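You operate a simulated robot arm through the tools that you are given. There is no shell and no other tool.

You are at the controls of a simulated robot arm. One attempt, no reset.

TASK
Hand-wash the dirty cloth with the soap bar.
Fine: rub the damp cloth on the soap, swill it clean in the water and leave it in the basin, open the waste and let the basin run empty, press the cloth out and lay it back.

Only the result counts: the job must be done as asked and must still hold three seconds after the hand-in. Knocking over, shifting, dropping, spilling or breaking anything else fails it. Flat cloth is picked up by pressing the open fingertips on it (5 to 10 N) and closing them slowly along it; thin cloth reads only 2 to 8 mm in the jaws.

THE ROBOT
A 6-joint arm with a two-finger parallel gripper, fixed in place. Base frame: the origin is at the foot of the arm, x ahead of it, y to its left, z up. Readings come in cm, degrees, newtons and seconds.
With the tool pointing down near the work surface it reaches from about 14 to 74 cm from the base axis. Its first joint turns from -166.0 to 166.0 degrees. Payload 3.91 kg.
The tool frame sits at the grasp point between the pads (the TCP): z along the fingers, y along the line on which they close. The tips reach 3 cm beyond it. Largest opening 11 cm; finger width 2, thickness 1; the body of the gripper, 4.8 by 11.2 cm, starts 5.5 cm behind the TCP.
Orientation is told as [roll, pitch, yaw] about the base's x, y, z axes, in that order, counted from this pose: with the fingers straight down and closing along the base's y, the tool's x points along the base's -x, its y along +y and its z along -z.

THE INTERFACE
- The arm moves only by the tool send_rows. Its argument "steps" is a list of rows, each a list of 3 entries, a list of its own where there are three numbers: the finger opening in cm, from 0 to 11, then the shift along the tool's x, y, z in units of 50 mm (1.0 is 50 mm), then the turn, a rotation vector about the tool's x, y, z in units of 8 degrees (1.0 is 8 degrees). In form: [[fingers, [tx, ty, tz], [ax, ay, az]], ...]. A call has 1 to 20 rows; each row shifts and turns the commanded pose from where the row before left it, along the tool's axes as they then stand. A call with a number of a shift or a turn outside -1 to 1 is refused whole. Rows are played at 5 a second. More than 5 cm and 8.6 degrees between two rows, or a gripper value outside its range, and nothing of the call is played. A pose out of reach is approached as far as the arm can. The call stops where the force on the tool passes 90 N (or 10 N more than at its start, if that is more) or the arm is blocked; 0.2 s more then pass. Each finger travels about 4.5 cm/s and halts on what it meets, pressing with about 23 N; the grip force reading is that of the motor and also rises with nothing between the fingers. The clock runs only during rows and for 0.2 s after the last one: add rows that do not move to give the fingers time. It gives the time, the measured TCP pose, the force on the tool (base axes), the opening and the grip force at its end, in the units of the frame above (readings bear some noise), with the torque about the TCP (base axes, N m) and any sound that the robot's microphone picked up.
- Cameras (640 x 400 px; columns grow to the right, rows downward): "scene" is fixed at [5.06, 49.84, 146.45]; the picture's right is [-0.15, -0.99, 0.00], its down [-0.95, 0.15, -0.27] and it looks along [0.27, -0.04, -0.96] (base axes); focal length 214 px, centre (320, 200). "wrist" rides on the gripper at [7.1, 2.2, -10.7] in the tool frame; the picture's right is [-0.29, 0.96, 0.00], its down [-0.76, -0.23, -0.61] and it looks along [-0.58, -0.18, 0.79] (tool axes); focal length 243 px, centre (320, 200). There is no depth. A picture from a camera that has moved, and an enlarged one, comes with that camera's place and axes in the base frame and with its lens.
- snapshot(camera): a new picture of that camera. It takes no simulated time.
- move_column(by): slides the trunk up (or, below 0, down) by that many cm; the arm rides with it, the base frame stays. It gives what a move gives, with no picture.
- enlarge(camera, box): a new picture of the part [left, top, right, bottom] of that camera's present view, enlarged. It takes no simulated time.
- close_job(): hands the job in; it is judged then, once.

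Places have to be worked out from the pictures, the camera data and where the tool is seen. Open the gripper and draw the arm clear of the work before you hand the job in, unless the task says otherwise.

The tools are called after "Emit:" as name(argument=value, ...) on one line, values as JSON. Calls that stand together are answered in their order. send_rows: Moves the arm, as the interface text tells. Its arguments: {"type":"object","properties":{"steps":{"type":"array","items":{"type":"array"}}},"required":["steps"]} The other tools are called the same way: move_column (by) slides the trunk up or down; snapshot (camera) takes a picture; enlarge (camera, box) takes an enlarged picture of a part of a camera's view; close_job () hands the job in.

At the start:

```text
clock: 0.0
ee_pos: [31.87, 7.22, 132.52]
ee_rot: [0.1, 0.0, 0.1]
ft_force: [1.1, 0.3, -0.3]
ft_torque: [0.0, -0.02, 0.0]
grip_width: 11.0
grasp_force: 0.0
trunk travel left (down, up): [-52.5, 6.5]
```

scene: 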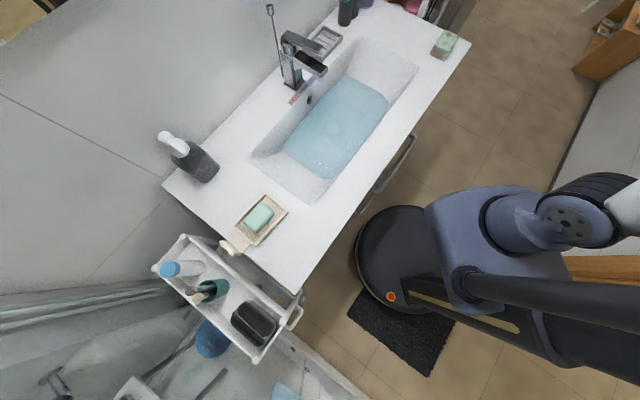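
wrist: 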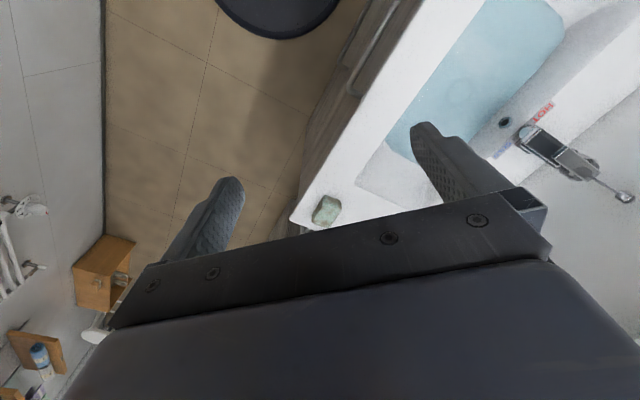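

I start by looking closely at the basin area, the soap and the cloth before moving anything.

Emit:
enlarge(camera="scene", box=[220, 0, 480, 160])

Emit:
enlarge(camera="scene", box=[140, 120, 340, 245])

Emit:
enlarge(camera="wrist", box=[300, 0, 640, 240])

```text
2.46 times, centred on (350, 80) of scene
camera zoom: at [5.06, 49.84, 146.45], right [-0.15, -0.99, 0.0], down [-0.95, 0.15, -0.27], along [0.27, -0.04, -0.96], focal length 528 px, centre (246, 495)
```

zoom: 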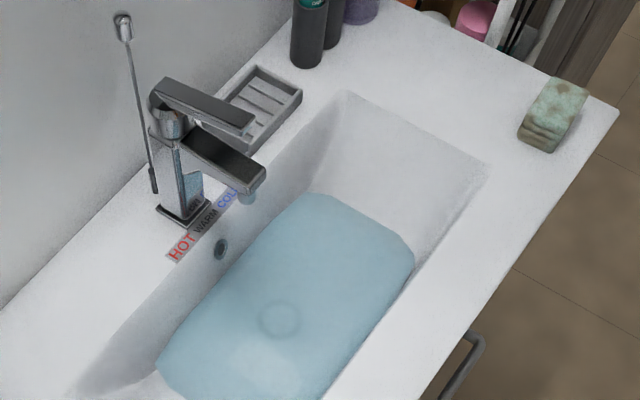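

```text
3.20 times, centred on (240, 182) of scene
camera zoom: at [5.06, 49.84, 146.45], right [-0.15, -0.99, 0.0], down [-0.95, 0.15, -0.27], along [0.27, -0.04, -0.96], focal length 686 px, centre (576, 256)
```

zoom: 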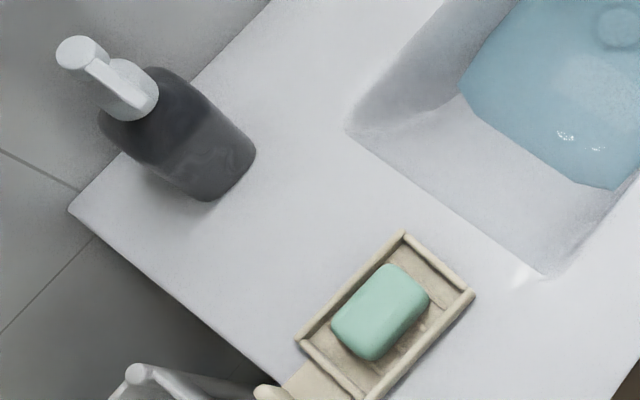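

```text
1.67 times, centred on (470, 120) of wrist
camera zoom: at [24.69, 9.2, 143.06], right [0.29, 0.96, 0.0], down [0.76, -0.23, 0.61], along [0.58, -0.17, -0.79], focal length 404 px, centre (70, 333)
```

zoom: 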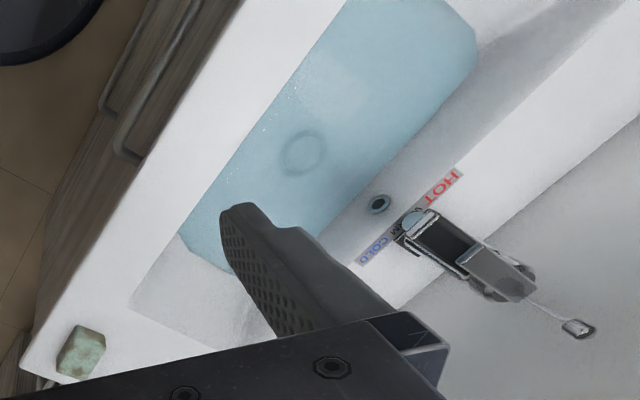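

The counter top works out at z≈90 cm. The folded cloth is near (66,-1), the soap and dish near (18,64), the plug near (49,38,80), and a lift rod knob behind the tap near (64,53,110). I lower the trunk partway for a better working height and then check the views.

Emit:
move_column(by=-15)

```text
clock: 1.8
ee_pos: [31.68, 7.17, 117.5]
ee_rot: [0.1, -0.1, 0.0]
ft_force: [-0.3, -0.8, 0.7]
ft_torque: [0.0, -0.02, 0.0]
grip_width: 10.97
grasp_force: 0.2
trunk travel left (down, up): [-37.5, 21.5]
```

Emit:
snapshot(camera="scene")

Emit:
snapshot(camera="wrist")

```text
taken
```

scene: 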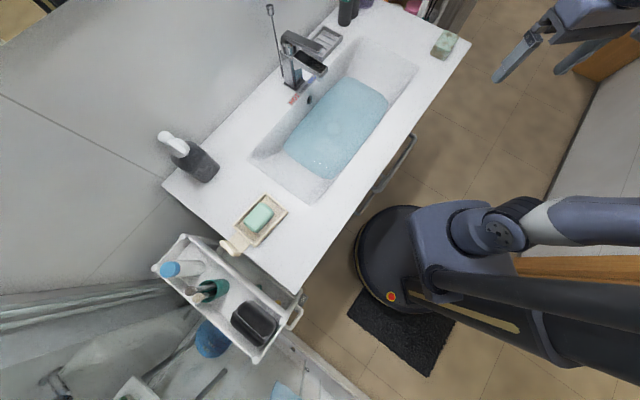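

```text
taken
camera wrist: at [24.51, 9.21, 128.09], right [0.29, 0.96, 0.0], down [0.76, -0.23, 0.61], along [0.58, -0.17, -0.79], focal length 243 px, centre (320, 200)
```

wrist: 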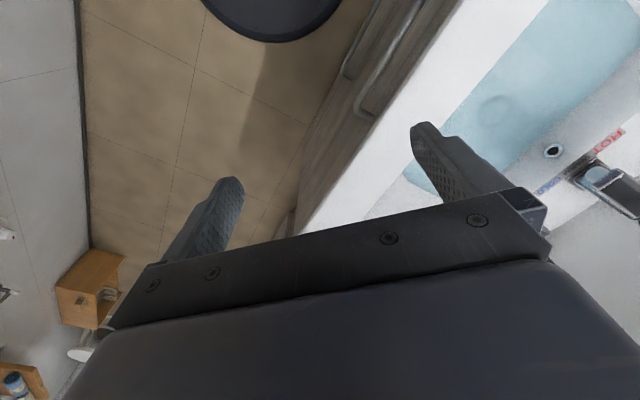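

The scene is unobstructed and the arm is up on the right. I move the gripper at z≈115 over the area of the cloth and yaw it by -45° so that the jaws close across the counter direction.

Emit:
send_rows(steps=[[11, [-0.78, -0.18, 0.06], [0, 0, 0]], [11, [-0.78, -0.18, 0.06], [0, 0, 0]], [11, [-0.78, -0.18, 0.06], [0, 0, 0]], [11, [-0.78, -0.18, 0.06], [0, 0, 0]], [11, [-0.78, -0.18, 0.06], [0, 0, 0]], [11, [-0.78, -0.18, 0.06], [0, 0, 0]], [11, [-0.78, -0.18, 0.06], [0, 0, 0]], [11, [-0.78, -0.18, 0.06], [0, 0, 0]], [11, [0, 0, 0], [0, 0, 0.9375]], [11, [0, 0, 0], [0, 0, 0.9375]], [11, [0, 0, 0], [0, 0, 0.9375]], [11, [0, 0, 0], [0, 0, 0.9375]], [11, [0, 0, 0], [0, 0, 0.9375]], [11, [0, 0, 0], [0, 0, 0.9375]], [11, [0, 0, 0], [0, 0, 0]]])

```text
clock: 5.0
ee_pos: [61.1, 0.13, 112.79]
ee_rot: [0.2, -0.1, -45.0]
ft_force: [0.6, -0.7, 0.3]
ft_torque: [0.02, -0.02, -0.01]
grip_width: 10.99
grasp_force: 0.1
out of reach, approached as far as the arm can: row 7, 8
trunk travel left (down, up): [-37.5, 21.5]
```

The arm ran out of reach a little before the target at this height, stopping at (61.1, 0.1, 112.8). I take pictures from here to study the cloth and the reach.

Emit:
snapshot(camera="wrist")

Emit:
snapshot(camera="scene")

```text
taken
camera wrist: at [57.55, 6.47, 123.51], right [0.88, 0.47, 0.0], down [0.37, -0.7, 0.61], along [0.29, -0.54, -0.79], focal length 243 px, centre (320, 200)
```

wrist: 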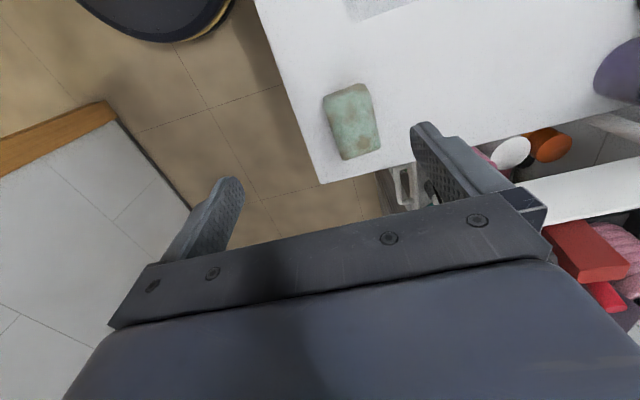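

```text
taken
```

scene: 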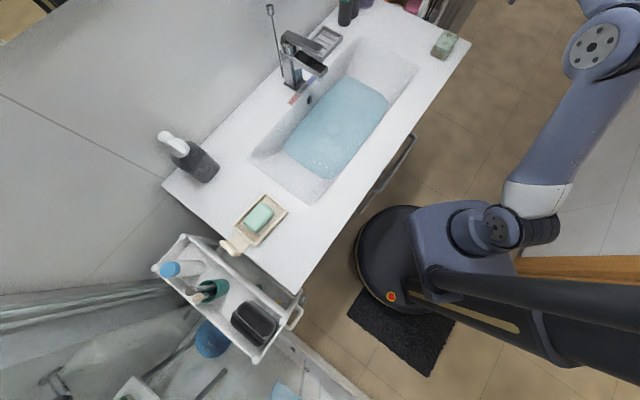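

The cloth is a folded pad of about 9 x 5.5 cm centred near (67,-2). I look closer at how thick it is and how it is layered.

Emit:
enlarge(camera="wrist", box=[280, 50, 440, 180])

Emit:
enlarge(camera="scene", box=[410, 15, 490, 75])

Emit:
enlarge(camera="scene", box=[250, 0, 350, 120])

```text
3.08 times, centred on (360, 115) of wrist
camera zoom: at [57.55, 6.47, 123.51], right [0.88, 0.47, 0.0], down [0.37, -0.7, 0.61], along [0.29, -0.54, -0.79], focal length 746 px, centre (197, 462)
```

zoom: 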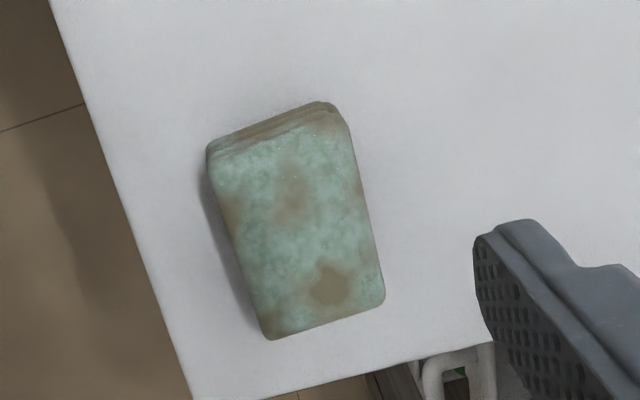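

```text
6.67 times, centred on (450, 45) of scene
camera zoom: at [5.06, 49.84, 146.45], right [-0.15, -0.99, 0.0], down [-0.95, 0.15, -0.27], along [0.27, -0.04, -0.96], focal length 1430 px, centre (-547, 1233)
```

zoom: 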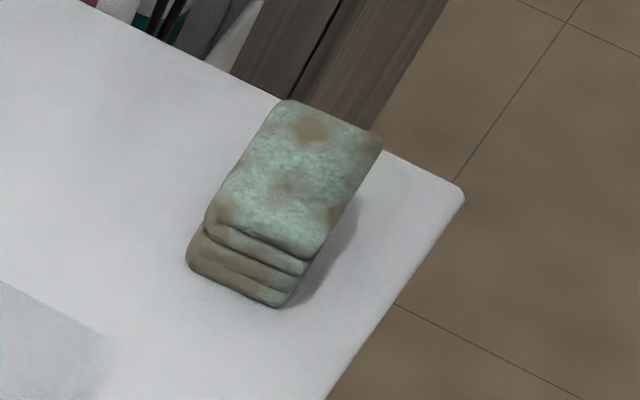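

```text
3.33 times, centred on (300, 60) of scene
camera zoom: at [5.06, 49.84, 146.45], right [-0.15, -0.99, 0.0], down [-0.95, 0.15, -0.27], along [0.27, -0.04, -0.96], focal length 715 px, centre (387, 667)
```

zoom: 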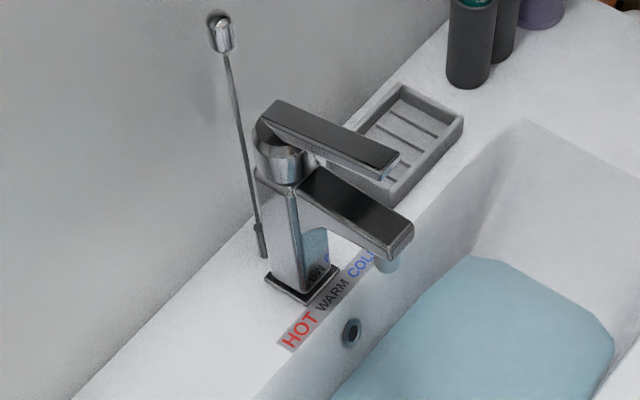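

The folded pad is about 2.7 cm thick with its top at z≈92.9, and the lift rod behind the tap stands raised, so the plug is closed. I lower the tool over the counter in small steps to see where the reach opens up.

Emit:
send_rows(steps=[[11, [0, 0, 0.5], [0, 0, 0]], [11, [0, 0, 0.5], [0, 0, 0]], [11, [0, 0, 0.5], [0, 0, 0]], [11, [0, 0, 0], [0, 0, 0]]])

```text
clock: 6.0
ee_pos: [61.25, 0.36, 105.61]
ee_rot: [0.1, 0.0, -44.9]
ft_force: [0.0, 0.1, 1.1]
ft_torque: [-0.01, 0.04, 0.02]
grip_width: 10.97
grasp_force: 0.1
trunk travel left (down, up): [-37.5, 21.5]
```

The command continues from the actual pose, at (61.25, 0.36, 105.6). I move to hover over the cloth centre (67.1, -1.8) at z≈100, with the tips around 97.

Emit:
send_rows(steps=[[11, [-0.566, 0.26, 0.55], [0, 0, 0]], [11, [-0.566, 0.26, 0.55], [0, 0, 0]], [11, [0, 0, 0], [0, 0, 0]], [11, [0, 0, 0], [0, 0, 0]]])

Emit:
snapshot(camera="wrist")

Emit:
snapshot(camera="scene")

```text
clock: 7.0
ee_pos: [67.15, -1.94, 100.11]
ee_rot: [0.1, 0.1, -44.9]
ft_force: [0.6, 0.3, -0.2]
ft_torque: [0.01, -0.02, 0.0]
grip_width: 11.01
grasp_force: 0.1
trunk travel left (down, up): [-37.5, 21.5]
```

```text
taken
camera wrist: at [63.55, 4.38, 110.8], right [0.88, 0.47, 0.0], down [0.37, -0.7, 0.61], along [0.29, -0.53, -0.79], focal length 243 px, centre (320, 200)
```

wrist: 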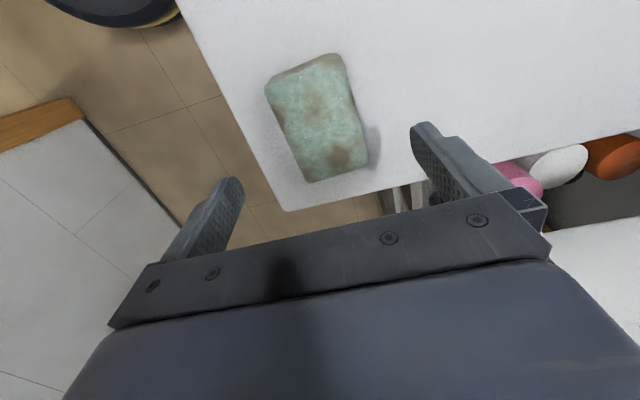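

```text
taken
```

scene: 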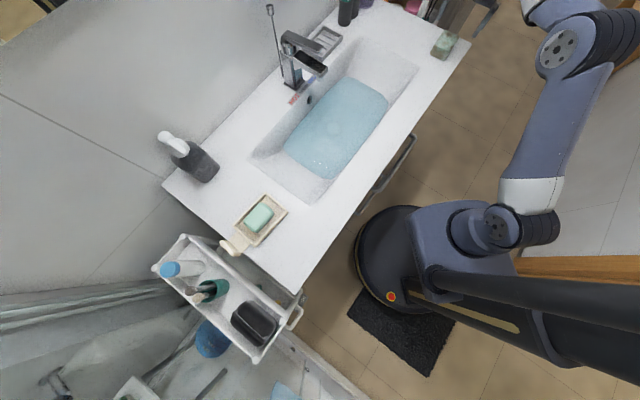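

The cloth centre recomputes to (67.0,-1.5) with its short side at about 49°. I correct the yaw by 4° and lower the open fingers around the pad, keeping the tips about 1.2 cm above the counter.

Emit:
send_rows(steps=[[11, [0.08, 0.04, 0.3], [0, 0, -0.5]], [11, [0, 0, 0.3], [0, 0, 0]], [11, [0, 0, 0.3], [0, 0, 0]], [11, [0, 0, 0.24], [0, 0, 0]], [11, [0, 0, 0], [0, 0, 0]], [11, [0, 0, 0], [0, 0, 0]]])

Emit:
snapshot(camera="wrist")

Emit:
enlarge(camera="scene", box=[400, 0, 500, 80])

```text
clock: 8.3
ee_pos: [66.8, -1.6, 94.47]
ee_rot: [0.0, -0.1, -40.9]
ft_force: [-0.6, -0.1, 0.1]
ft_torque: [-0.01, -0.01, 0.03]
grip_width: 10.96
grasp_force: 0.0
trunk travel left (down, up): [-37.5, 21.5]
```

```text
taken
camera wrist: at [62.91, 4.48, 105.09], right [0.85, 0.53, 0.0], down [0.42, -0.67, 0.61], along [0.33, -0.51, -0.79], focal length 243 px, centre (320, 200)
```

wrist: 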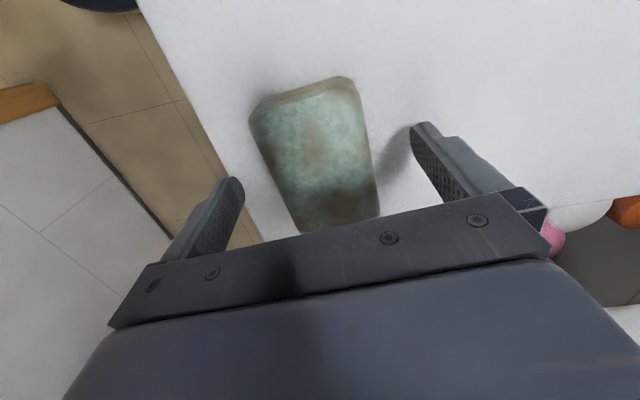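

```text
5.00 times, centred on (450, 40) of scene
camera zoom: at [5.06, 49.84, 146.45], right [-0.15, -0.99, 0.0], down [-0.95, 0.15, -0.27], along [0.27, -0.04, -0.96], focal length 1072 px, centre (-330, 1000)
```

zoom: 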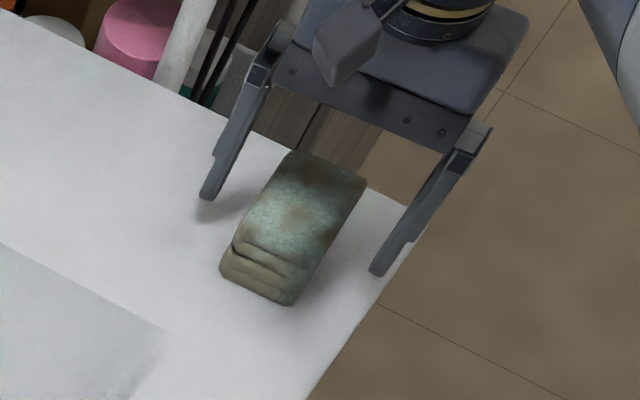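

The fingers straddle the pad symmetrically with its long side parallel to the pads. I close slowly on it.

Emit:
send_rows(steps=[[9.5, [0, 0, 0], [0, 0, 0]], [8, [0, 0, 0], [0, 0, 0]], [7, [0, 0, 0], [0, 0, 0]], [6.2, [0, 0, 0], [0, 0, 0]], [5.6, [0, 0, 0], [0, 0, 0]], [5.0, [0, 0, 0], [0, 0, 0]], [4.5, [0, 0, 0], [0, 0, 0]], [4.0, [0, 0, 0], [0, 0, 0]], [3.5, [0, 0, 0], [0, 0, 0]], [3.5, [0, 0, 0], [0, 0, 0]]])

Emit:
snapshot(camera="wrist")

Emit:
enlarge(camera="scene", box=[400, 0, 500, 80])

```text
clock: 10.6
ee_pos: [66.89, -1.78, 94.4]
ee_rot: [0.1, 0.0, -40.9]
ft_force: [-0.1, 0.4, 1.3]
ft_torque: [-0.03, 0.0, -0.02]
grip_width: 5.53
grasp_force: 23.1
trunk travel left (down, up): [-37.5, 21.5]
```

```text
taken
camera wrist: at [62.91, 4.48, 105.1], right [0.85, 0.53, 0.0], down [0.42, -0.67, 0.61], along [0.33, -0.51, -0.79], focal length 243 px, centre (320, 200)
```

wrist: 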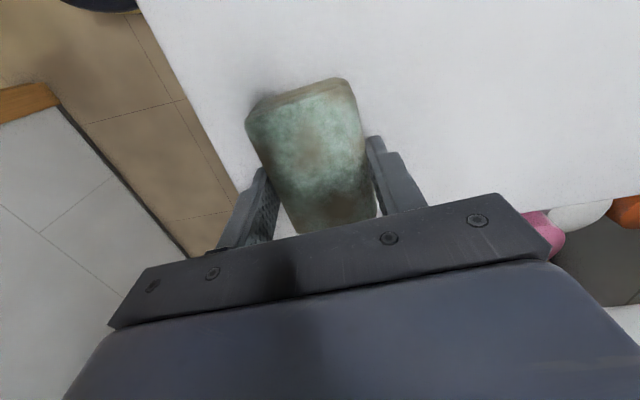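

```text
5.00 times, centred on (450, 40) of scene
camera zoom: at [5.06, 49.84, 146.45], right [-0.15, -0.99, 0.0], down [-0.95, 0.15, -0.27], along [0.27, -0.04, -0.96], focal length 1072 px, centre (-330, 1000)
```

zoom: 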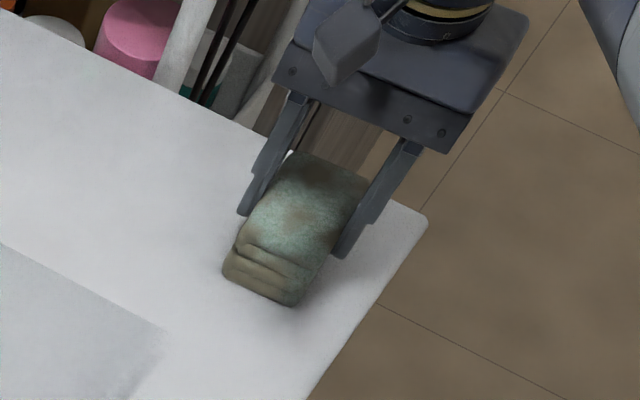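

The grip holds on the pad at 5.53 cm and 23 N; the place to return it to is TCP (66.85,-1.7,94.4) at yaw -41. I lift straight up with the trunk.

Emit:
move_column(by=10)

Emit:
snapshot(camera="wrist")

Emit:
snapshot(camera="scene")

```text
clock: 11.9
ee_pos: [66.91, -1.64, 104.39]
ee_rot: [0.1, -0.1, -40.9]
ft_force: [0.0, 0.3, -1.3]
ft_torque: [-0.03, 0.0, -0.01]
grip_width: 5.5
grasp_force: 22.4
trunk travel left (down, up): [-47.5, 11.5]
```

```text
taken
camera wrist: at [62.93, 4.47, 115.09], right [0.85, 0.53, 0.0], down [0.42, -0.67, 0.61], along [0.32, -0.51, -0.79], focal length 243 px, centre (320, 200)
```

wrist: 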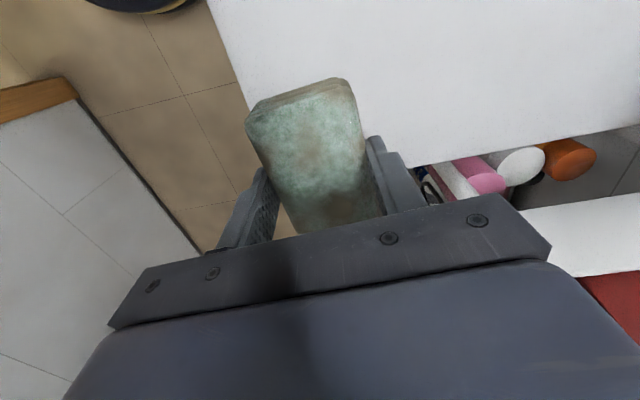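

```text
taken
```

scene: 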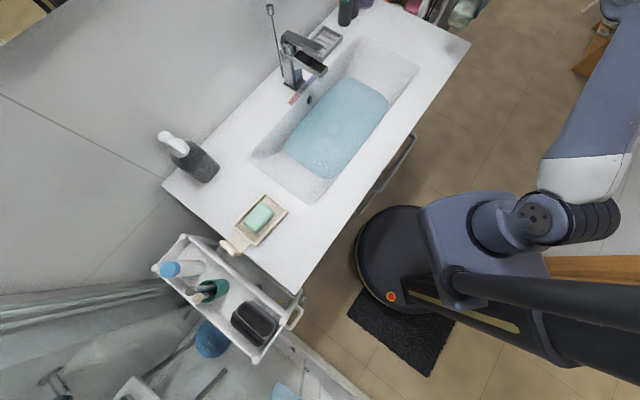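

The cloth is firmly held in the air. I carry it at z≈104 along the counter front (well clear of the tap), turn to yaw -45, and stop short of the soap so the wrist camera can see it.

Emit:
send_rows(steps=[[3.5, [0, 0, 0], [0, 0, 0.51]], [3.5, [0.7, 0, 0], [0, 0, 0]], [3.5, [0.85, 0, 0], [0, 0, 0]], [3.5, [0.85, 0, 0], [0, 0, 0]], [3.5, [0.85, 0, 0], [0, 0, 0]], [3.5, [0.85, 0, 0], [0, 0, 0]], [3.5, [0.85, 0, 0], [0, 0, 0]], [3.5, [0.85, 0, 0], [0, 0, 0]], [3.5, [0.85, 0, 0], [0, 0, 0]], [3.5, [0.85, 0, 0], [0, 0, 0]], [3.5, [0.85, 0, 0], [0, 0, 0]], [3.5, [0.85, 0, 0], [0, 0, 0]], [3.5, [0, 0, 0], [0, 0, 0]]])

```text
clock: 14.7
ee_pos: [34.37, 30.94, 104.44]
ee_rot: [0.1, 0.0, -45.0]
ft_force: [0.4, 0.2, -1.3]
ft_torque: [-0.04, -0.02, -0.01]
grip_width: 5.52
grasp_force: 23.1
trunk travel left (down, up): [-47.5, 11.5]
```

At (34.4, 30.9, 104.4), all steady. I continue to a viewing pose just right of the soap.

Emit:
send_rows(steps=[[3.5, [0.81, 0.33, 0], [0, 0, 0]], [3.5, [0.81, 0.33, 0], [0, 0, 0]], [3.5, [0.81, 0.33, 0], [0, 0, 0]], [3.5, [0.81, 0.33, 0], [0, 0, 0]], [3.5, [0.81, 0.33, 0], [0, 0, 0]], [3.5, [0.81, 0.33, 0], [0, 0, 0]], [3.5, [0.81, 0.33, 0], [0, 0, 0]], [3.5, [0, 0, 0], [0, 0, 0]]])

Emit:
snapshot(camera="wrist")

Emit:
snapshot(camera="scene")

```text
clock: 16.5
ee_pos: [22.34, 59.07, 104.3]
ee_rot: [0.2, 0.0, -45.0]
ft_force: [-0.2, 0.3, -0.7]
ft_torque: [-0.02, -0.02, 0.01]
grip_width: 5.52
grasp_force: 22.9
trunk travel left (down, up): [-47.5, 11.5]
```

```text
taken
camera wrist: at [18.87, 65.46, 114.88], right [0.88, 0.47, 0.0], down [0.37, -0.7, 0.61], along [0.29, -0.54, -0.79], focal length 243 px, centre (320, 200)
```

wrist: 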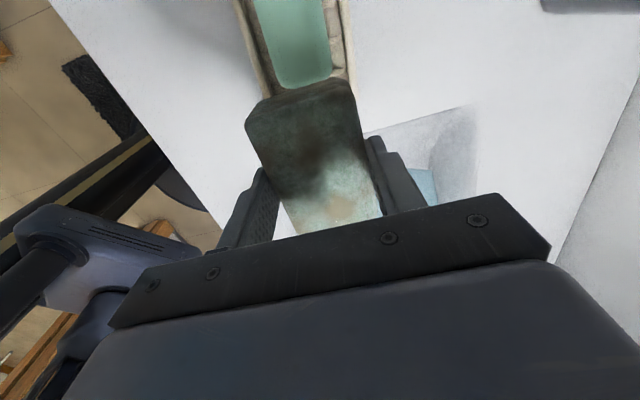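

```text
taken
```

scene: 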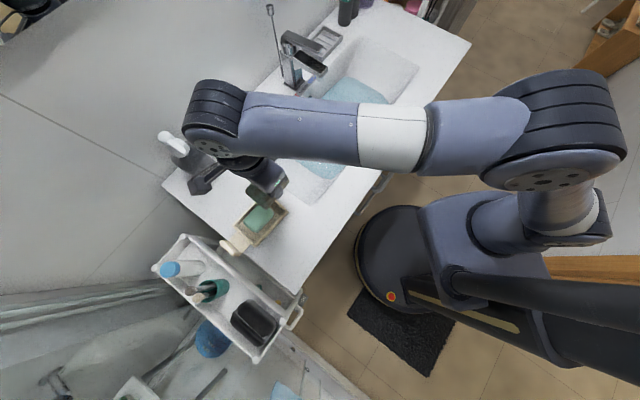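

The soap dish lies just ahead of the cloth in the view. I back off a little to see the whole soap and the dish rim, and enlarge both views.

Emit:
send_rows(steps=[[3.5, [-0.6, 0, 0], [0, 0, 0]], [3.5, [-0.4, 0, 0], [0, 0, 0]], [3.5, [0, 0, 0], [0, 0, 0]]])

Emit:
enlarge(camera="wrist", box=[200, 0, 400, 125])

Emit:
enlarge(camera="scene", box=[210, 165, 310, 265])

```text
clock: 17.3
ee_pos: [26.05, 55.55, 104.41]
ee_rot: [0.1, 0.0, -44.9]
ft_force: [0.9, -0.2, -0.7]
ft_torque: [0.03, -0.02, 0.02]
grip_width: 5.52
grasp_force: 22.9
trunk travel left (down, up): [-47.5, 11.5]
```

```text
3.20 times, centred on (300, 62) of wrist
camera zoom: at [22.5, 61.92, 115.1], right [0.88, 0.47, 0.0], down [0.37, -0.7, 0.61], along [0.29, -0.53, -0.79], focal length 776 px, centre (384, 640)
```

zoom: 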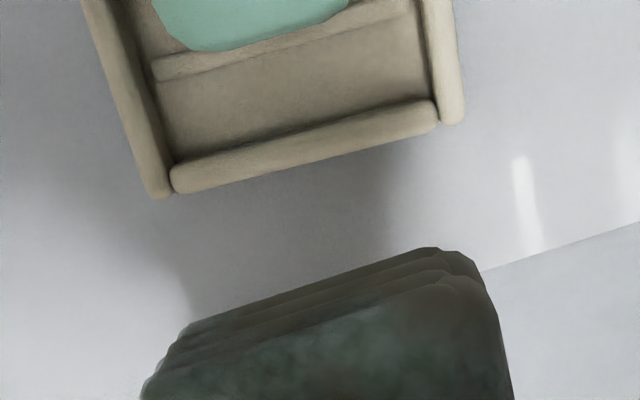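

```text
4.00 times, centred on (260, 215) of scene
camera zoom: at [5.06, 49.84, 146.45], right [-0.15, -0.99, 0.0], down [-0.95, 0.15, -0.27], along [0.27, -0.04, -0.96], focal length 858 px, centre (560, 140)
```

zoom: 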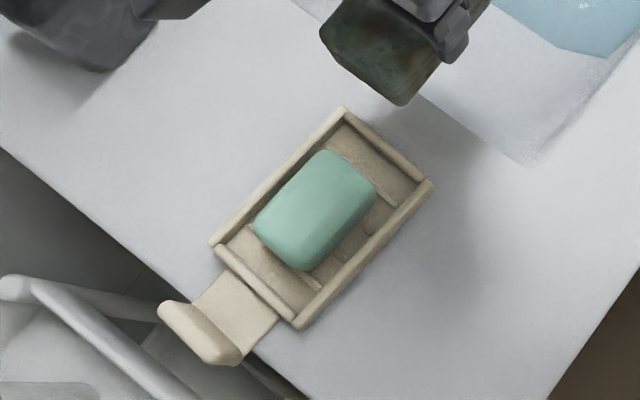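

The soap (about 6.5 x 4.5 cm, lying along -49°) sits on slats in the dish, with its top near z≈93 and above the dish rails at about 91.5. I align the cloth at yaw -49 over the soap centre (18.0, 63.6) and come down to about 1 cm above it.

Emit:
send_rows(steps=[[3.5, [0.76, 0, 0], [0, 0, 0]], [3.5, [0.76, 0, 0], [0, 0, 0]], [3.5, [0.76, 0, 0], [0, 0, 0.5]], [3.5, [0, 0, 0.4], [0, 0, 0]], [3.5, [0, 0, 0.4], [0, 0, 0]], [3.5, [0, 0, 0.3], [0, 0, 0]], [3.5, [0, 0, 0], [0, 0, 0]]])

Emit:
enlarge(camera="scene", box=[210, 165, 310, 265])

Emit:
snapshot(camera="wrist")

```text
clock: 18.9
ee_pos: [18.0, 63.54, 99.0]
ee_rot: [0.2, 0.0, -49.0]
ft_force: [-1.2, -0.5, -0.1]
ft_torque: [-0.02, 0.0, 0.01]
grip_width: 5.5
grasp_force: 23.0
trunk travel left (down, up): [-47.5, 11.5]
```

```text
4.00 times, centred on (260, 215) of scene
camera zoom: at [5.06, 49.84, 146.45], right [-0.15, -0.99, 0.0], down [-0.95, 0.15, -0.27], along [0.27, -0.04, -0.96], focal length 858 px, centre (560, 140)
```

zoom: 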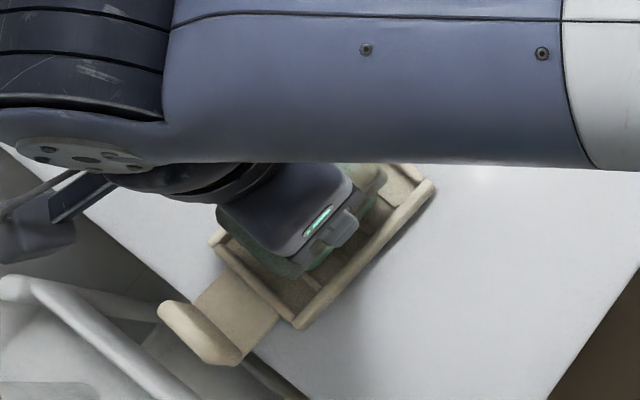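

```text
taken
camera wrist: at [14.92, 70.18, 109.62], right [0.91, 0.41, 0.0], down [0.32, -0.73, 0.61], along [0.25, -0.55, -0.79], focal length 243 px, centre (320, 200)
```

wrist: 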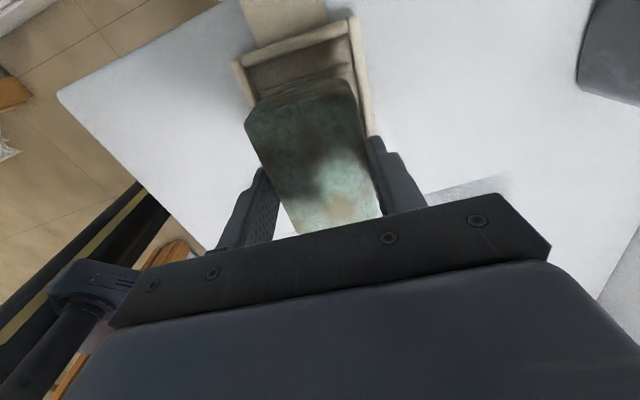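

The cloth is aligned over the tray with its underside near z≈94.8. I lower in small steps to feel for the soap.

Emit:
send_rows(steps=[[3.5, [0, 0, 0.06], [0, 0, 0]], [3.5, [0, 0, 0.06], [0, 0, 0]], [3.5, [0, 0, 0.06], [0, 0, 0]], [3.5, [0, 0, 0], [0, 0, 0]]])

Emit:
send_rows(steps=[[3.5, [0, 0, 0.04], [0, 0, 0]], [3.5, [0, 0, 0.04], [0, 0, 0]], [3.5, [0, 0, 0], [0, 0, 0]]])

```text
clock: 19.9
ee_pos: [18.01, 63.49, 98.58]
ee_rot: [0.5, 0.2, -48.9]
ft_force: [0.0, 2.4, 37.2]
ft_torque: [-0.05, 0.25, -0.02]
grip_width: 5.53
grasp_force: 22.6
trunk travel left (down, up): [-47.5, 11.5]
```

```text
clock: 20.7
ee_pos: [18.02, 63.49, 98.44]
ee_rot: [0.8, 0.5, -49.1]
ft_force: [2.4, -1.0, 46.4]
ft_torque: [-0.06, -0.15, 0.02]
grip_width: 5.56
grasp_force: 22.7
trunk travel left (down, up): [-47.5, 11.5]
```

Contact came earlier and stiffer than expected, with 46 N at TCP z≈98.4. I back off right away to a light pressure and read the force again.

Emit:
send_rows(steps=[[3.5, [0, 0, -0.1], [0, 0, 0]], [3.5, [0, 0, 0], [0, 0, 0]]])

```text
clock: 21.3
ee_pos: [18.11, 63.44, 98.56]
ee_rot: [0.3, 0.2, -49.0]
ft_force: [1.7, 1.3, 31.4]
ft_torque: [0.54, -0.13, 0.0]
grip_width: 5.56
grasp_force: 23.2
trunk travel left (down, up): [-47.5, 11.5]
```

Force is down to 31 N, so there is still some commanded press left. I raise a further 4 mm to reach a light touch.

Emit:
send_rows(steps=[[3.5, [0, 0, -0.08], [0, 0, 0]], [3.5, [0, 0, 0], [0, 0, 0]]])

Emit:
enlarge(camera="wrist", box=[200, 0, 440, 240])

```text
clock: 21.9
ee_pos: [18.05, 63.52, 98.57]
ee_rot: [0.0, -0.1, -49.0]
ft_force: [2.9, 0.1, 12.5]
ft_torque: [0.49, -0.13, -0.06]
grip_width: 5.53
grasp_force: 22.7
trunk travel left (down, up): [-47.5, 11.5]
```

```text
1.67 times, centred on (320, 120) of wrist
camera zoom: at [14.88, 70.15, 109.15], right [0.91, 0.41, 0.0], down [0.32, -0.72, 0.61], along [0.25, -0.56, -0.79], focal length 404 px, centre (320, 333)
```

zoom: 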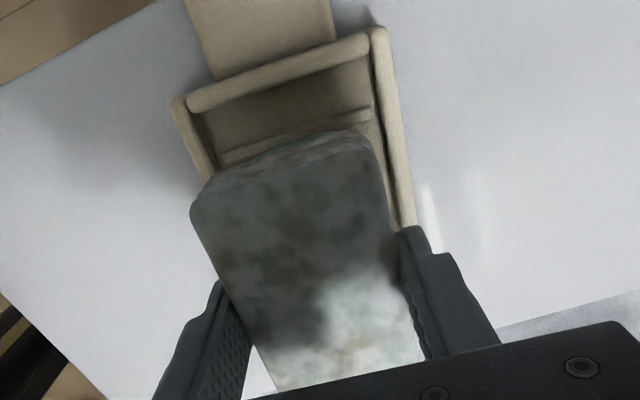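

A light 12 N press now. I ease it slightly and try one short rubbing stroke along the soap's long axis to see the drag.

Emit:
send_rows(steps=[[3.5, [0, 0, -0.01], [0, 0, 0]], [3.5, [0.1, 0, 0], [0, 0, 0]], [3.5, [0.1, 0, 0], [0, 0, 0]]])

Emit:
enlarge(camera="wrist", box=[200, 0, 440, 240])

```text
clock: 22.7
ee_pos: [17.3, 64.39, 98.52]
ee_rot: [0.1, 0.0, -48.9]
ft_force: [-0.1, 0.4, 3.5]
ft_torque: [0.09, 0.01, -0.01]
grip_width: 5.52
grasp_force: 23.0
trunk travel left (down, up): [-47.5, 11.5]
```

```text
1.67 times, centred on (320, 120) of wrist
camera zoom: at [14.27, 70.99, 109.19], right [0.91, 0.41, 0.0], down [0.32, -0.72, 0.61], along [0.25, -0.55, -0.79], focal length 404 px, centre (320, 333)
```

zoom: 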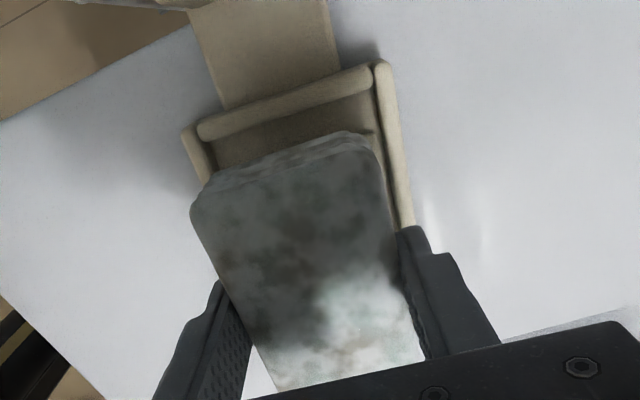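

The drag is negligible, the press is 3.5 N, and the dish corner recomputes to the same place, so nothing shifted. I press a touch more and rub back and forth over ±1.5 cm.

Emit:
send_rows(steps=[[3.5, [-0.1, 0, 0.015], [0, 0, 0]], [3.5, [-0.2, 0, 0], [0, 0, 0]], [3.5, [-0.2, 0, 0], [0, 0, 0]], [3.5, [0.2, 0, 0], [0, 0, 0]], [3.5, [0.2, 0, 0], [0, 0, 0]], [3.5, [0.2, 0, 0], [0, 0, 0]], [3.5, [-0.2, 0, 0], [0, 0, 0]], [3.5, [-0.2, 0, 0], [0, 0, 0]], [3.5, [-0.2, 0, 0], [0, 0, 0]], [3.5, [0.2, 0, 0], [0, 0, 0]], [3.5, [0.2, 0, 0], [0, 0, 0]], [3.5, [0.2, 0, 0], [0, 0, 0]], [3.5, [-0.2, 0, 0], [0, 0, 0]], [3.5, [-0.1, 0, 0], [0, 0, 0]]])

Emit:
enlarge(camera="wrist", box=[200, 0, 440, 240])

Emit:
enlarge(camera="scene", box=[210, 165, 310, 265])

```text
clock: 25.7
ee_pos: [17.84, 63.53, 98.61]
ee_rot: [0.1, -0.1, -49.0]
ft_force: [-0.6, 0.2, 2.0]
ft_torque: [0.11, 0.04, -0.01]
grip_width: 5.52
grasp_force: 22.9
trunk travel left (down, up): [-47.5, 11.5]
```

```text
1.67 times, centred on (320, 120) of wrist
camera zoom: at [14.84, 70.15, 109.2], right [0.91, 0.41, 0.0], down [0.32, -0.73, 0.61], along [0.25, -0.55, -0.79], focal length 404 px, centre (320, 333)
```

zoom: 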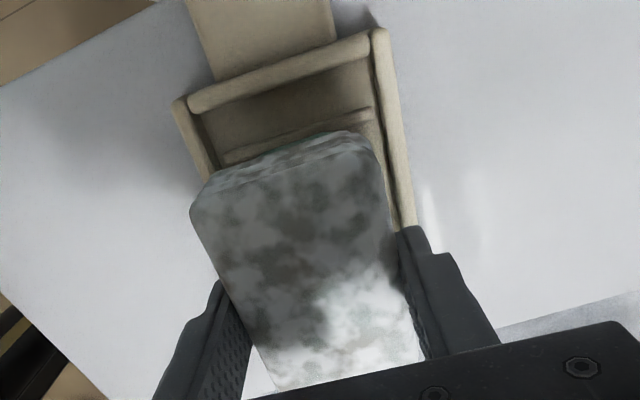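

```text
4.00 times, centred on (260, 215) of scene
camera zoom: at [5.06, 49.84, 146.45], right [-0.15, -0.99, 0.0], down [-0.95, 0.15, -0.27], along [0.27, -0.04, -0.96], focal length 858 px, centre (560, 140)
```

zoom: 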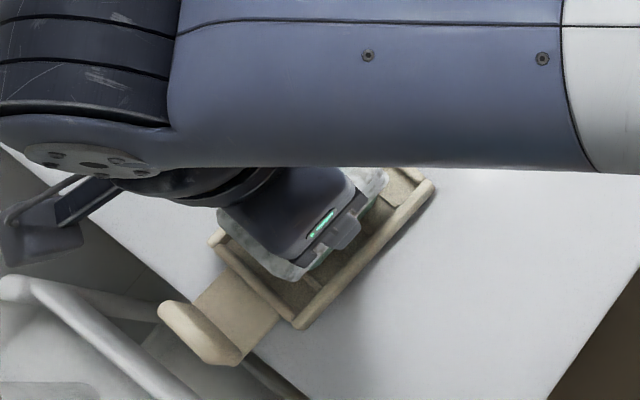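

The cloth is turning whitish with lather, and the dish has stayed put. I press slightly more and keep rubbing with longer strokes.

Emit:
send_rows(steps=[[3.5, [0.2, 0, 0.015], [0, 0, 0]], [3.5, [0.1, 0, 0], [0, 0, 0]], [3.5, [-0.2, 0, 0], [0, 0, 0]], [3.5, [-0.2, 0, 0], [0, 0, 0]], [3.5, [-0.2, 0, 0], [0, 0, 0]], [3.5, [0.2, 0, 0], [0, 0, 0]], [3.5, [0.2, 0, 0], [0, 0, 0]], [3.5, [0.2, 0, 0], [0, 0, 0]], [3.5, [-0.2, 0, 0], [0, 0, 0]], [3.5, [-0.2, 0, 0], [0, 0, 0]], [3.5, [-0.2, 0, 0], [0, 0, 0]], [3.5, [0.2, 0, 0], [0, 0, 0]], [3.5, [0.2, 0, 0], [0, 0, 0]], [3.5, [0.2, 0, 0], [0, 0, 0]], [3.5, [-0.2, 0, 0], [0, 0, 0]], [3.5, [-0.2, 0, 0], [0, 0, 0]], [3.5, [-0.2, 0, 0], [0, 0, 0]], [3.5, [0.2, 0, 0], [0, 0, 0]], [3.5, [0.1, 0, 0], [0, 0, 0]]])

Emit:
enlarge(camera="wrist", box=[200, 0, 440, 240])

```text
clock: 29.7
ee_pos: [18.0, 63.44, 98.47]
ee_rot: [0.1, 0.0, -49.0]
ft_force: [3.4, -1.7, 15.7]
ft_torque: [0.12, -0.32, -0.05]
grip_width: 5.52
grasp_force: 22.9
trunk travel left (down, up): [-47.5, 11.5]
```

```text
1.67 times, centred on (320, 120) of wrist
camera zoom: at [14.98, 70.08, 109.16], right [0.91, 0.41, 0.0], down [0.32, -0.73, 0.61], along [0.25, -0.55, -0.79], focal length 404 px, centre (320, 333)
```

zoom: 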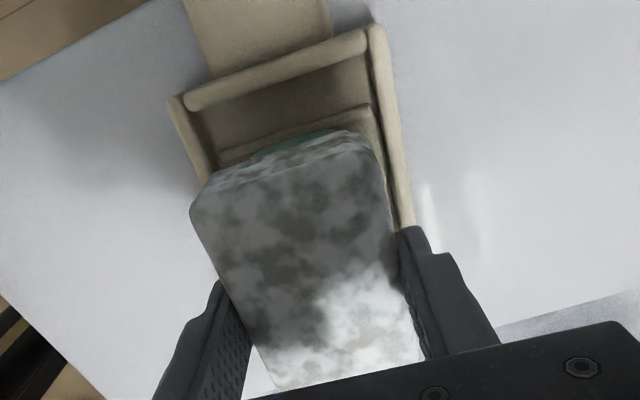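

Lather keeps building. The press rose to about 16 N, so I ease off a little and do another set of strokes, then lift to check the soap.

Emit:
send_rows(steps=[[3.5, [0.2, 0, -0.012], [0, 0, 0]], [3.5, [0.2, 0, 0], [0, 0, 0]], [3.5, [-0.25, 0, 0], [0, 0, 0]], [3.5, [-0.25, 0, 0], [0, 0, 0]], [3.5, [-0.25, 0, 0], [0, 0, 0]], [3.5, [0.25, 0, 0], [0, 0, 0]], [3.5, [0.25, 0, 0], [0, 0, 0]], [3.5, [0.25, 0, 0], [0, 0, 0]], [3.5, [-0.25, 0, 0], [0, 0, 0]], [3.5, [-0.25, 0, 0], [0, 0, 0]], [3.5, [-0.25, 0, 0], [0, 0, 0]], [3.5, [0.25, 0, 0], [0, 0, 0]], [3.5, [0.25, 0, 0], [0, 0, 0]], [3.5, [0.25, 0, 0], [0, 0, 0]], [3.5, [-0.25, 0, 0], [0, 0, 0]], [3.5, [-0.15, 0, 0], [0, 0, 0]]])

Emit:
enlarge(camera="wrist", box=[200, 0, 440, 240])

```text
clock: 33.1
ee_pos: [18.07, 63.61, 98.61]
ee_rot: [0.2, 0.0, -49.0]
ft_force: [-0.8, 0.5, 5.1]
ft_torque: [0.08, -0.06, 0.02]
grip_width: 5.53
grasp_force: 23.2
trunk travel left (down, up): [-47.5, 11.5]
```

```text
1.67 times, centred on (320, 120) of wrist
camera zoom: at [14.9, 70.19, 109.19], right [0.91, 0.41, 0.0], down [0.32, -0.73, 0.61], along [0.25, -0.55, -0.79], focal length 404 px, centre (320, 333)
```

zoom: 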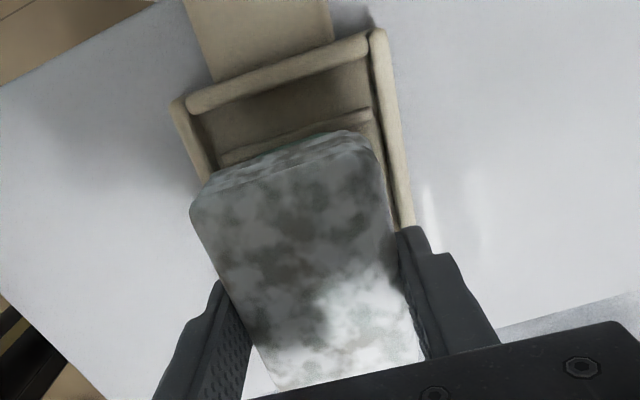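

The look is now stable with about 5 N contact and the dish unmoved. I do one more set at a slightly firmer press to be thorough, then lift off.

Emit:
send_rows(steps=[[3.5, [0.15, 0, 0.008], [0, 0, 0]], [3.5, [0.2, 0, 0], [0, 0, 0]], [3.5, [-0.22, 0, 0], [0, 0, 0]], [3.5, [-0.22, 0, 0], [0, 0, 0]], [3.5, [-0.22, 0, 0], [0, 0, 0]], [3.5, [0.22, 0, 0], [0, 0, 0]], [3.5, [0.22, 0, 0], [0, 0, 0]], [3.5, [0.22, 0, 0], [0, 0, 0]], [3.5, [-0.22, 0, 0], [0, 0, 0]], [3.5, [-0.22, 0, 0], [0, 0, 0]], [3.5, [-0.22, 0, 0], [0, 0, 0]], [3.5, [0.22, 0, 0], [0, 0, 0]], [3.5, [0.1, 0, 0], [0, 0, 0]], [3.5, [0, 0, -0.1], [0, 0, 0]], [3.5, [0, 0, -0.4], [0, 0, 0]], [3.5, [0, 0, -0.6], [0, 0, 0]], [3.5, [-0.8, 0, 0], [0, 0, 0]], [3.5, [-0.8, 0, 0], [0, 0, 0]], [3.5, [-0.8, 0, 0], [0, 0, 0]], [3.5, [0, 0, 0], [0, 0, 0]]])

Emit:
enlarge(camera="scene", box=[210, 165, 310, 265])

Emit:
snapshot(camera="wrist")

```text
clock: 37.3
ee_pos: [25.96, 54.49, 103.93]
ee_rot: [0.1, 0.0, -49.0]
ft_force: [0.0, -0.4, -0.1]
ft_torque: [0.0, 0.04, -0.03]
grip_width: 5.53
grasp_force: 22.7
trunk travel left (down, up): [-47.5, 11.5]
```

```text
4.00 times, centred on (260, 215) of scene
camera zoom: at [5.06, 49.84, 146.45], right [-0.15, -0.99, 0.0], down [-0.95, 0.15, -0.27], along [0.27, -0.04, -0.96], focal length 858 px, centre (560, 140)
```

zoom: 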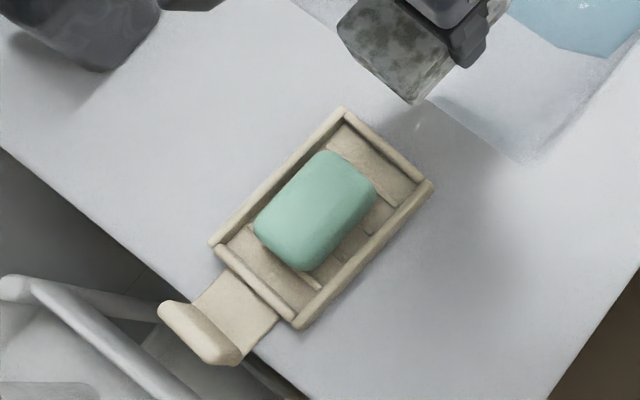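

```text
taken
camera wrist: at [22.9, 61.12, 114.62], right [0.91, 0.41, 0.0], down [0.32, -0.73, 0.61], along [0.25, -0.55, -0.79], focal length 243 px, centre (320, 200)
```

wrist: 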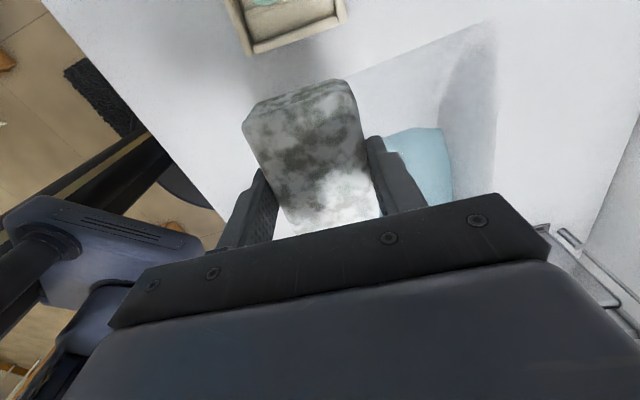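

The soap and dish are exactly where they were. I look closely at the cloth to judge the lather.

Emit:
enlarge(camera="wrist", box=[220, 60, 420, 240])

Emit:
enlarge(camera="scene", box=[285, 155, 345, 205])

```text
2.22 times, centred on (320, 150) of wrist
camera zoom: at [22.9, 61.12, 114.62], right [0.91, 0.41, 0.0], down [0.32, -0.73, 0.61], along [0.25, -0.55, -0.79], focal length 539 px, centre (320, 311)
```

zoom: 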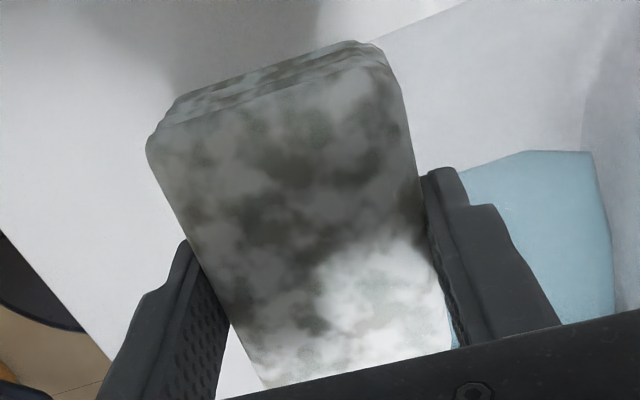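

```text
8.00 times, centred on (315, 180) of scene
camera zoom: at [5.06, 49.84, 146.45], right [-0.15, -0.99, 0.0], down [-0.95, 0.15, -0.27], along [0.27, -0.04, -0.96], focal length 1716 px, centre (360, 360)
```

zoom: 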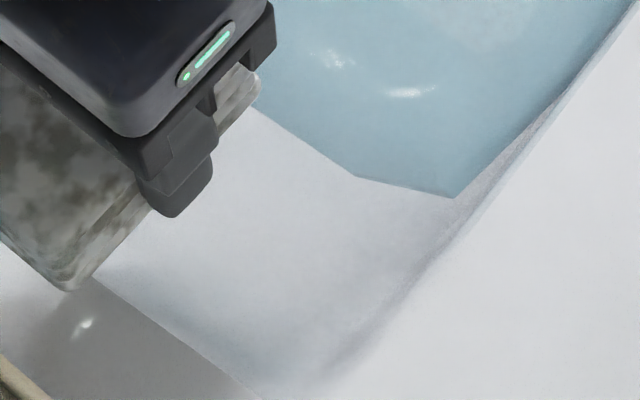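

The lather is visible across the cloth. Next I carry it over the basin, keeping v (distance toward the wall) about 56 so the gripper clears the spout tip (near (53,42), underside z≈98), and look down into the water.

Emit:
send_rows(steps=[[3.5, [-0.8, 0, 0], [0, 0, -0.5]], [3.5, [-0.85, -0.02, 0], [0, 0, 0]], [3.5, [-0.85, -0.02, 0], [0, 0, 0]], [3.5, [-0.85, -0.02, 0], [0, 0, 0]], [3.5, [-0.85, -0.02, 0], [0, 0, 0]], [3.5, [0, 0, 0], [0, 0, 0]]])

Emit:
snapshot(camera="wrist")

Emit:
snapshot(camera="scene")

```text
clock: 38.7
ee_pos: [40.1, 39.01, 103.98]
ee_rot: [0.0, 0.0, -45.0]
ft_force: [0.2, 0.3, -0.3]
ft_torque: [-0.02, 0.0, -0.01]
grip_width: 5.51
grasp_force: 22.9
trunk travel left (down, up): [-47.5, 11.5]
```

```text
taken
camera wrist: at [36.63, 45.54, 114.6], right [0.88, 0.47, 0.0], down [0.37, -0.7, 0.61], along [0.29, -0.53, -0.79], focal length 243 px, centre (320, 200)
```

wrist: 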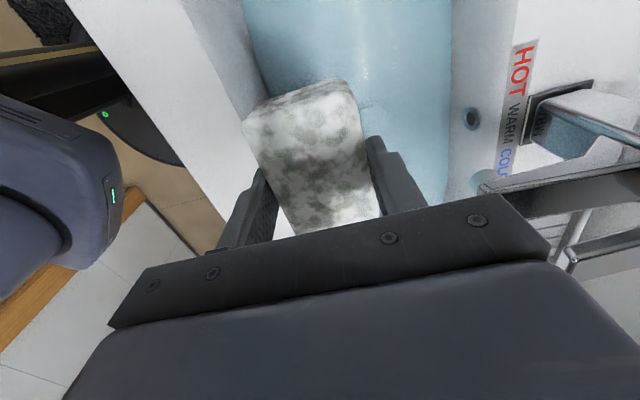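

```text
taken
```

scene: 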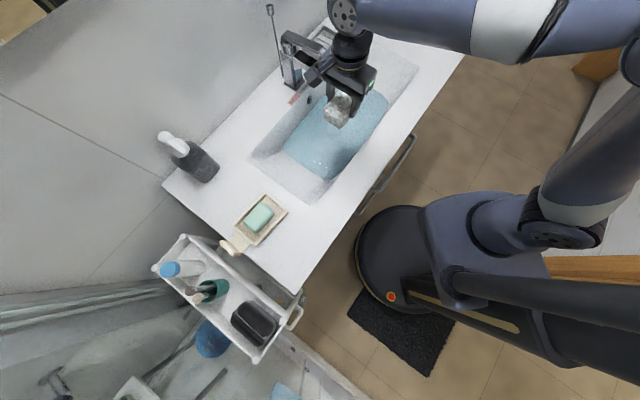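

The TCP is at (40.1, 39.0), clear of the tap, with water all around the cloth. I shift 4 cm to the right toward the deep middle and lower gently until the cloth is at about water level.

Emit:
send_rows(steps=[[3.5, [-0.8, 0, 0], [0, 0, 0]], [3.5, [0, 0, 0.5], [0, 0, 0]], [3.5, [0, 0, 0.5], [0, 0, 0]], [3.5, [0, 0, 0.5], [0, 0, 0]], [3.5, [0, 0, 0.4], [0, 0, 0]], [3.5, [0, 0, 0.3], [0, 0, 0]], [3.5, [0, 0, 0.2], [0, 0, 0]], [3.5, [0, 0, 0.2], [0, 0, 0]], [3.5, [0, 0, 0.2], [0, 0, 0]], [3.5, [0, 0, 0], [0, 0, 0]]])

Emit:
snapshot(camera="wrist")

Emit:
enlarge(camera="scene", box=[240, 20, 420, 200])

```text
clock: 40.9
ee_pos: [43.1, 36.61, 89.76]
ee_rot: [0.1, 0.0, -45.0]
ft_force: [0.0, 0.6, -0.5]
ft_torque: [0.0, 0.0, -0.03]
grip_width: 5.54
grasp_force: 23.4
trunk travel left (down, up): [-47.5, 11.5]
```

```text
taken
camera wrist: at [39.5, 42.95, 100.59], right [0.88, 0.47, 0.0], down [0.37, -0.7, 0.61], along [0.29, -0.54, -0.79], focal length 243 px, centre (320, 200)
```

wrist: 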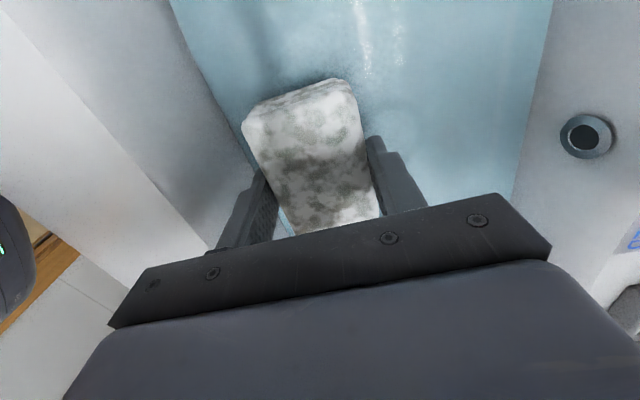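

```text
2.22 times, centred on (330, 110) of scene
camera zoom: at [5.06, 49.84, 146.45], right [-0.15, -0.99, 0.0], down [-0.95, 0.15, -0.27], along [0.27, -0.04, -0.96], focal length 477 px, centre (298, 400)
```

zoom: 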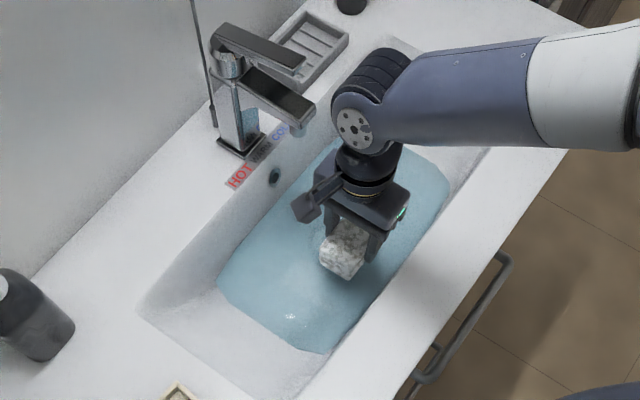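

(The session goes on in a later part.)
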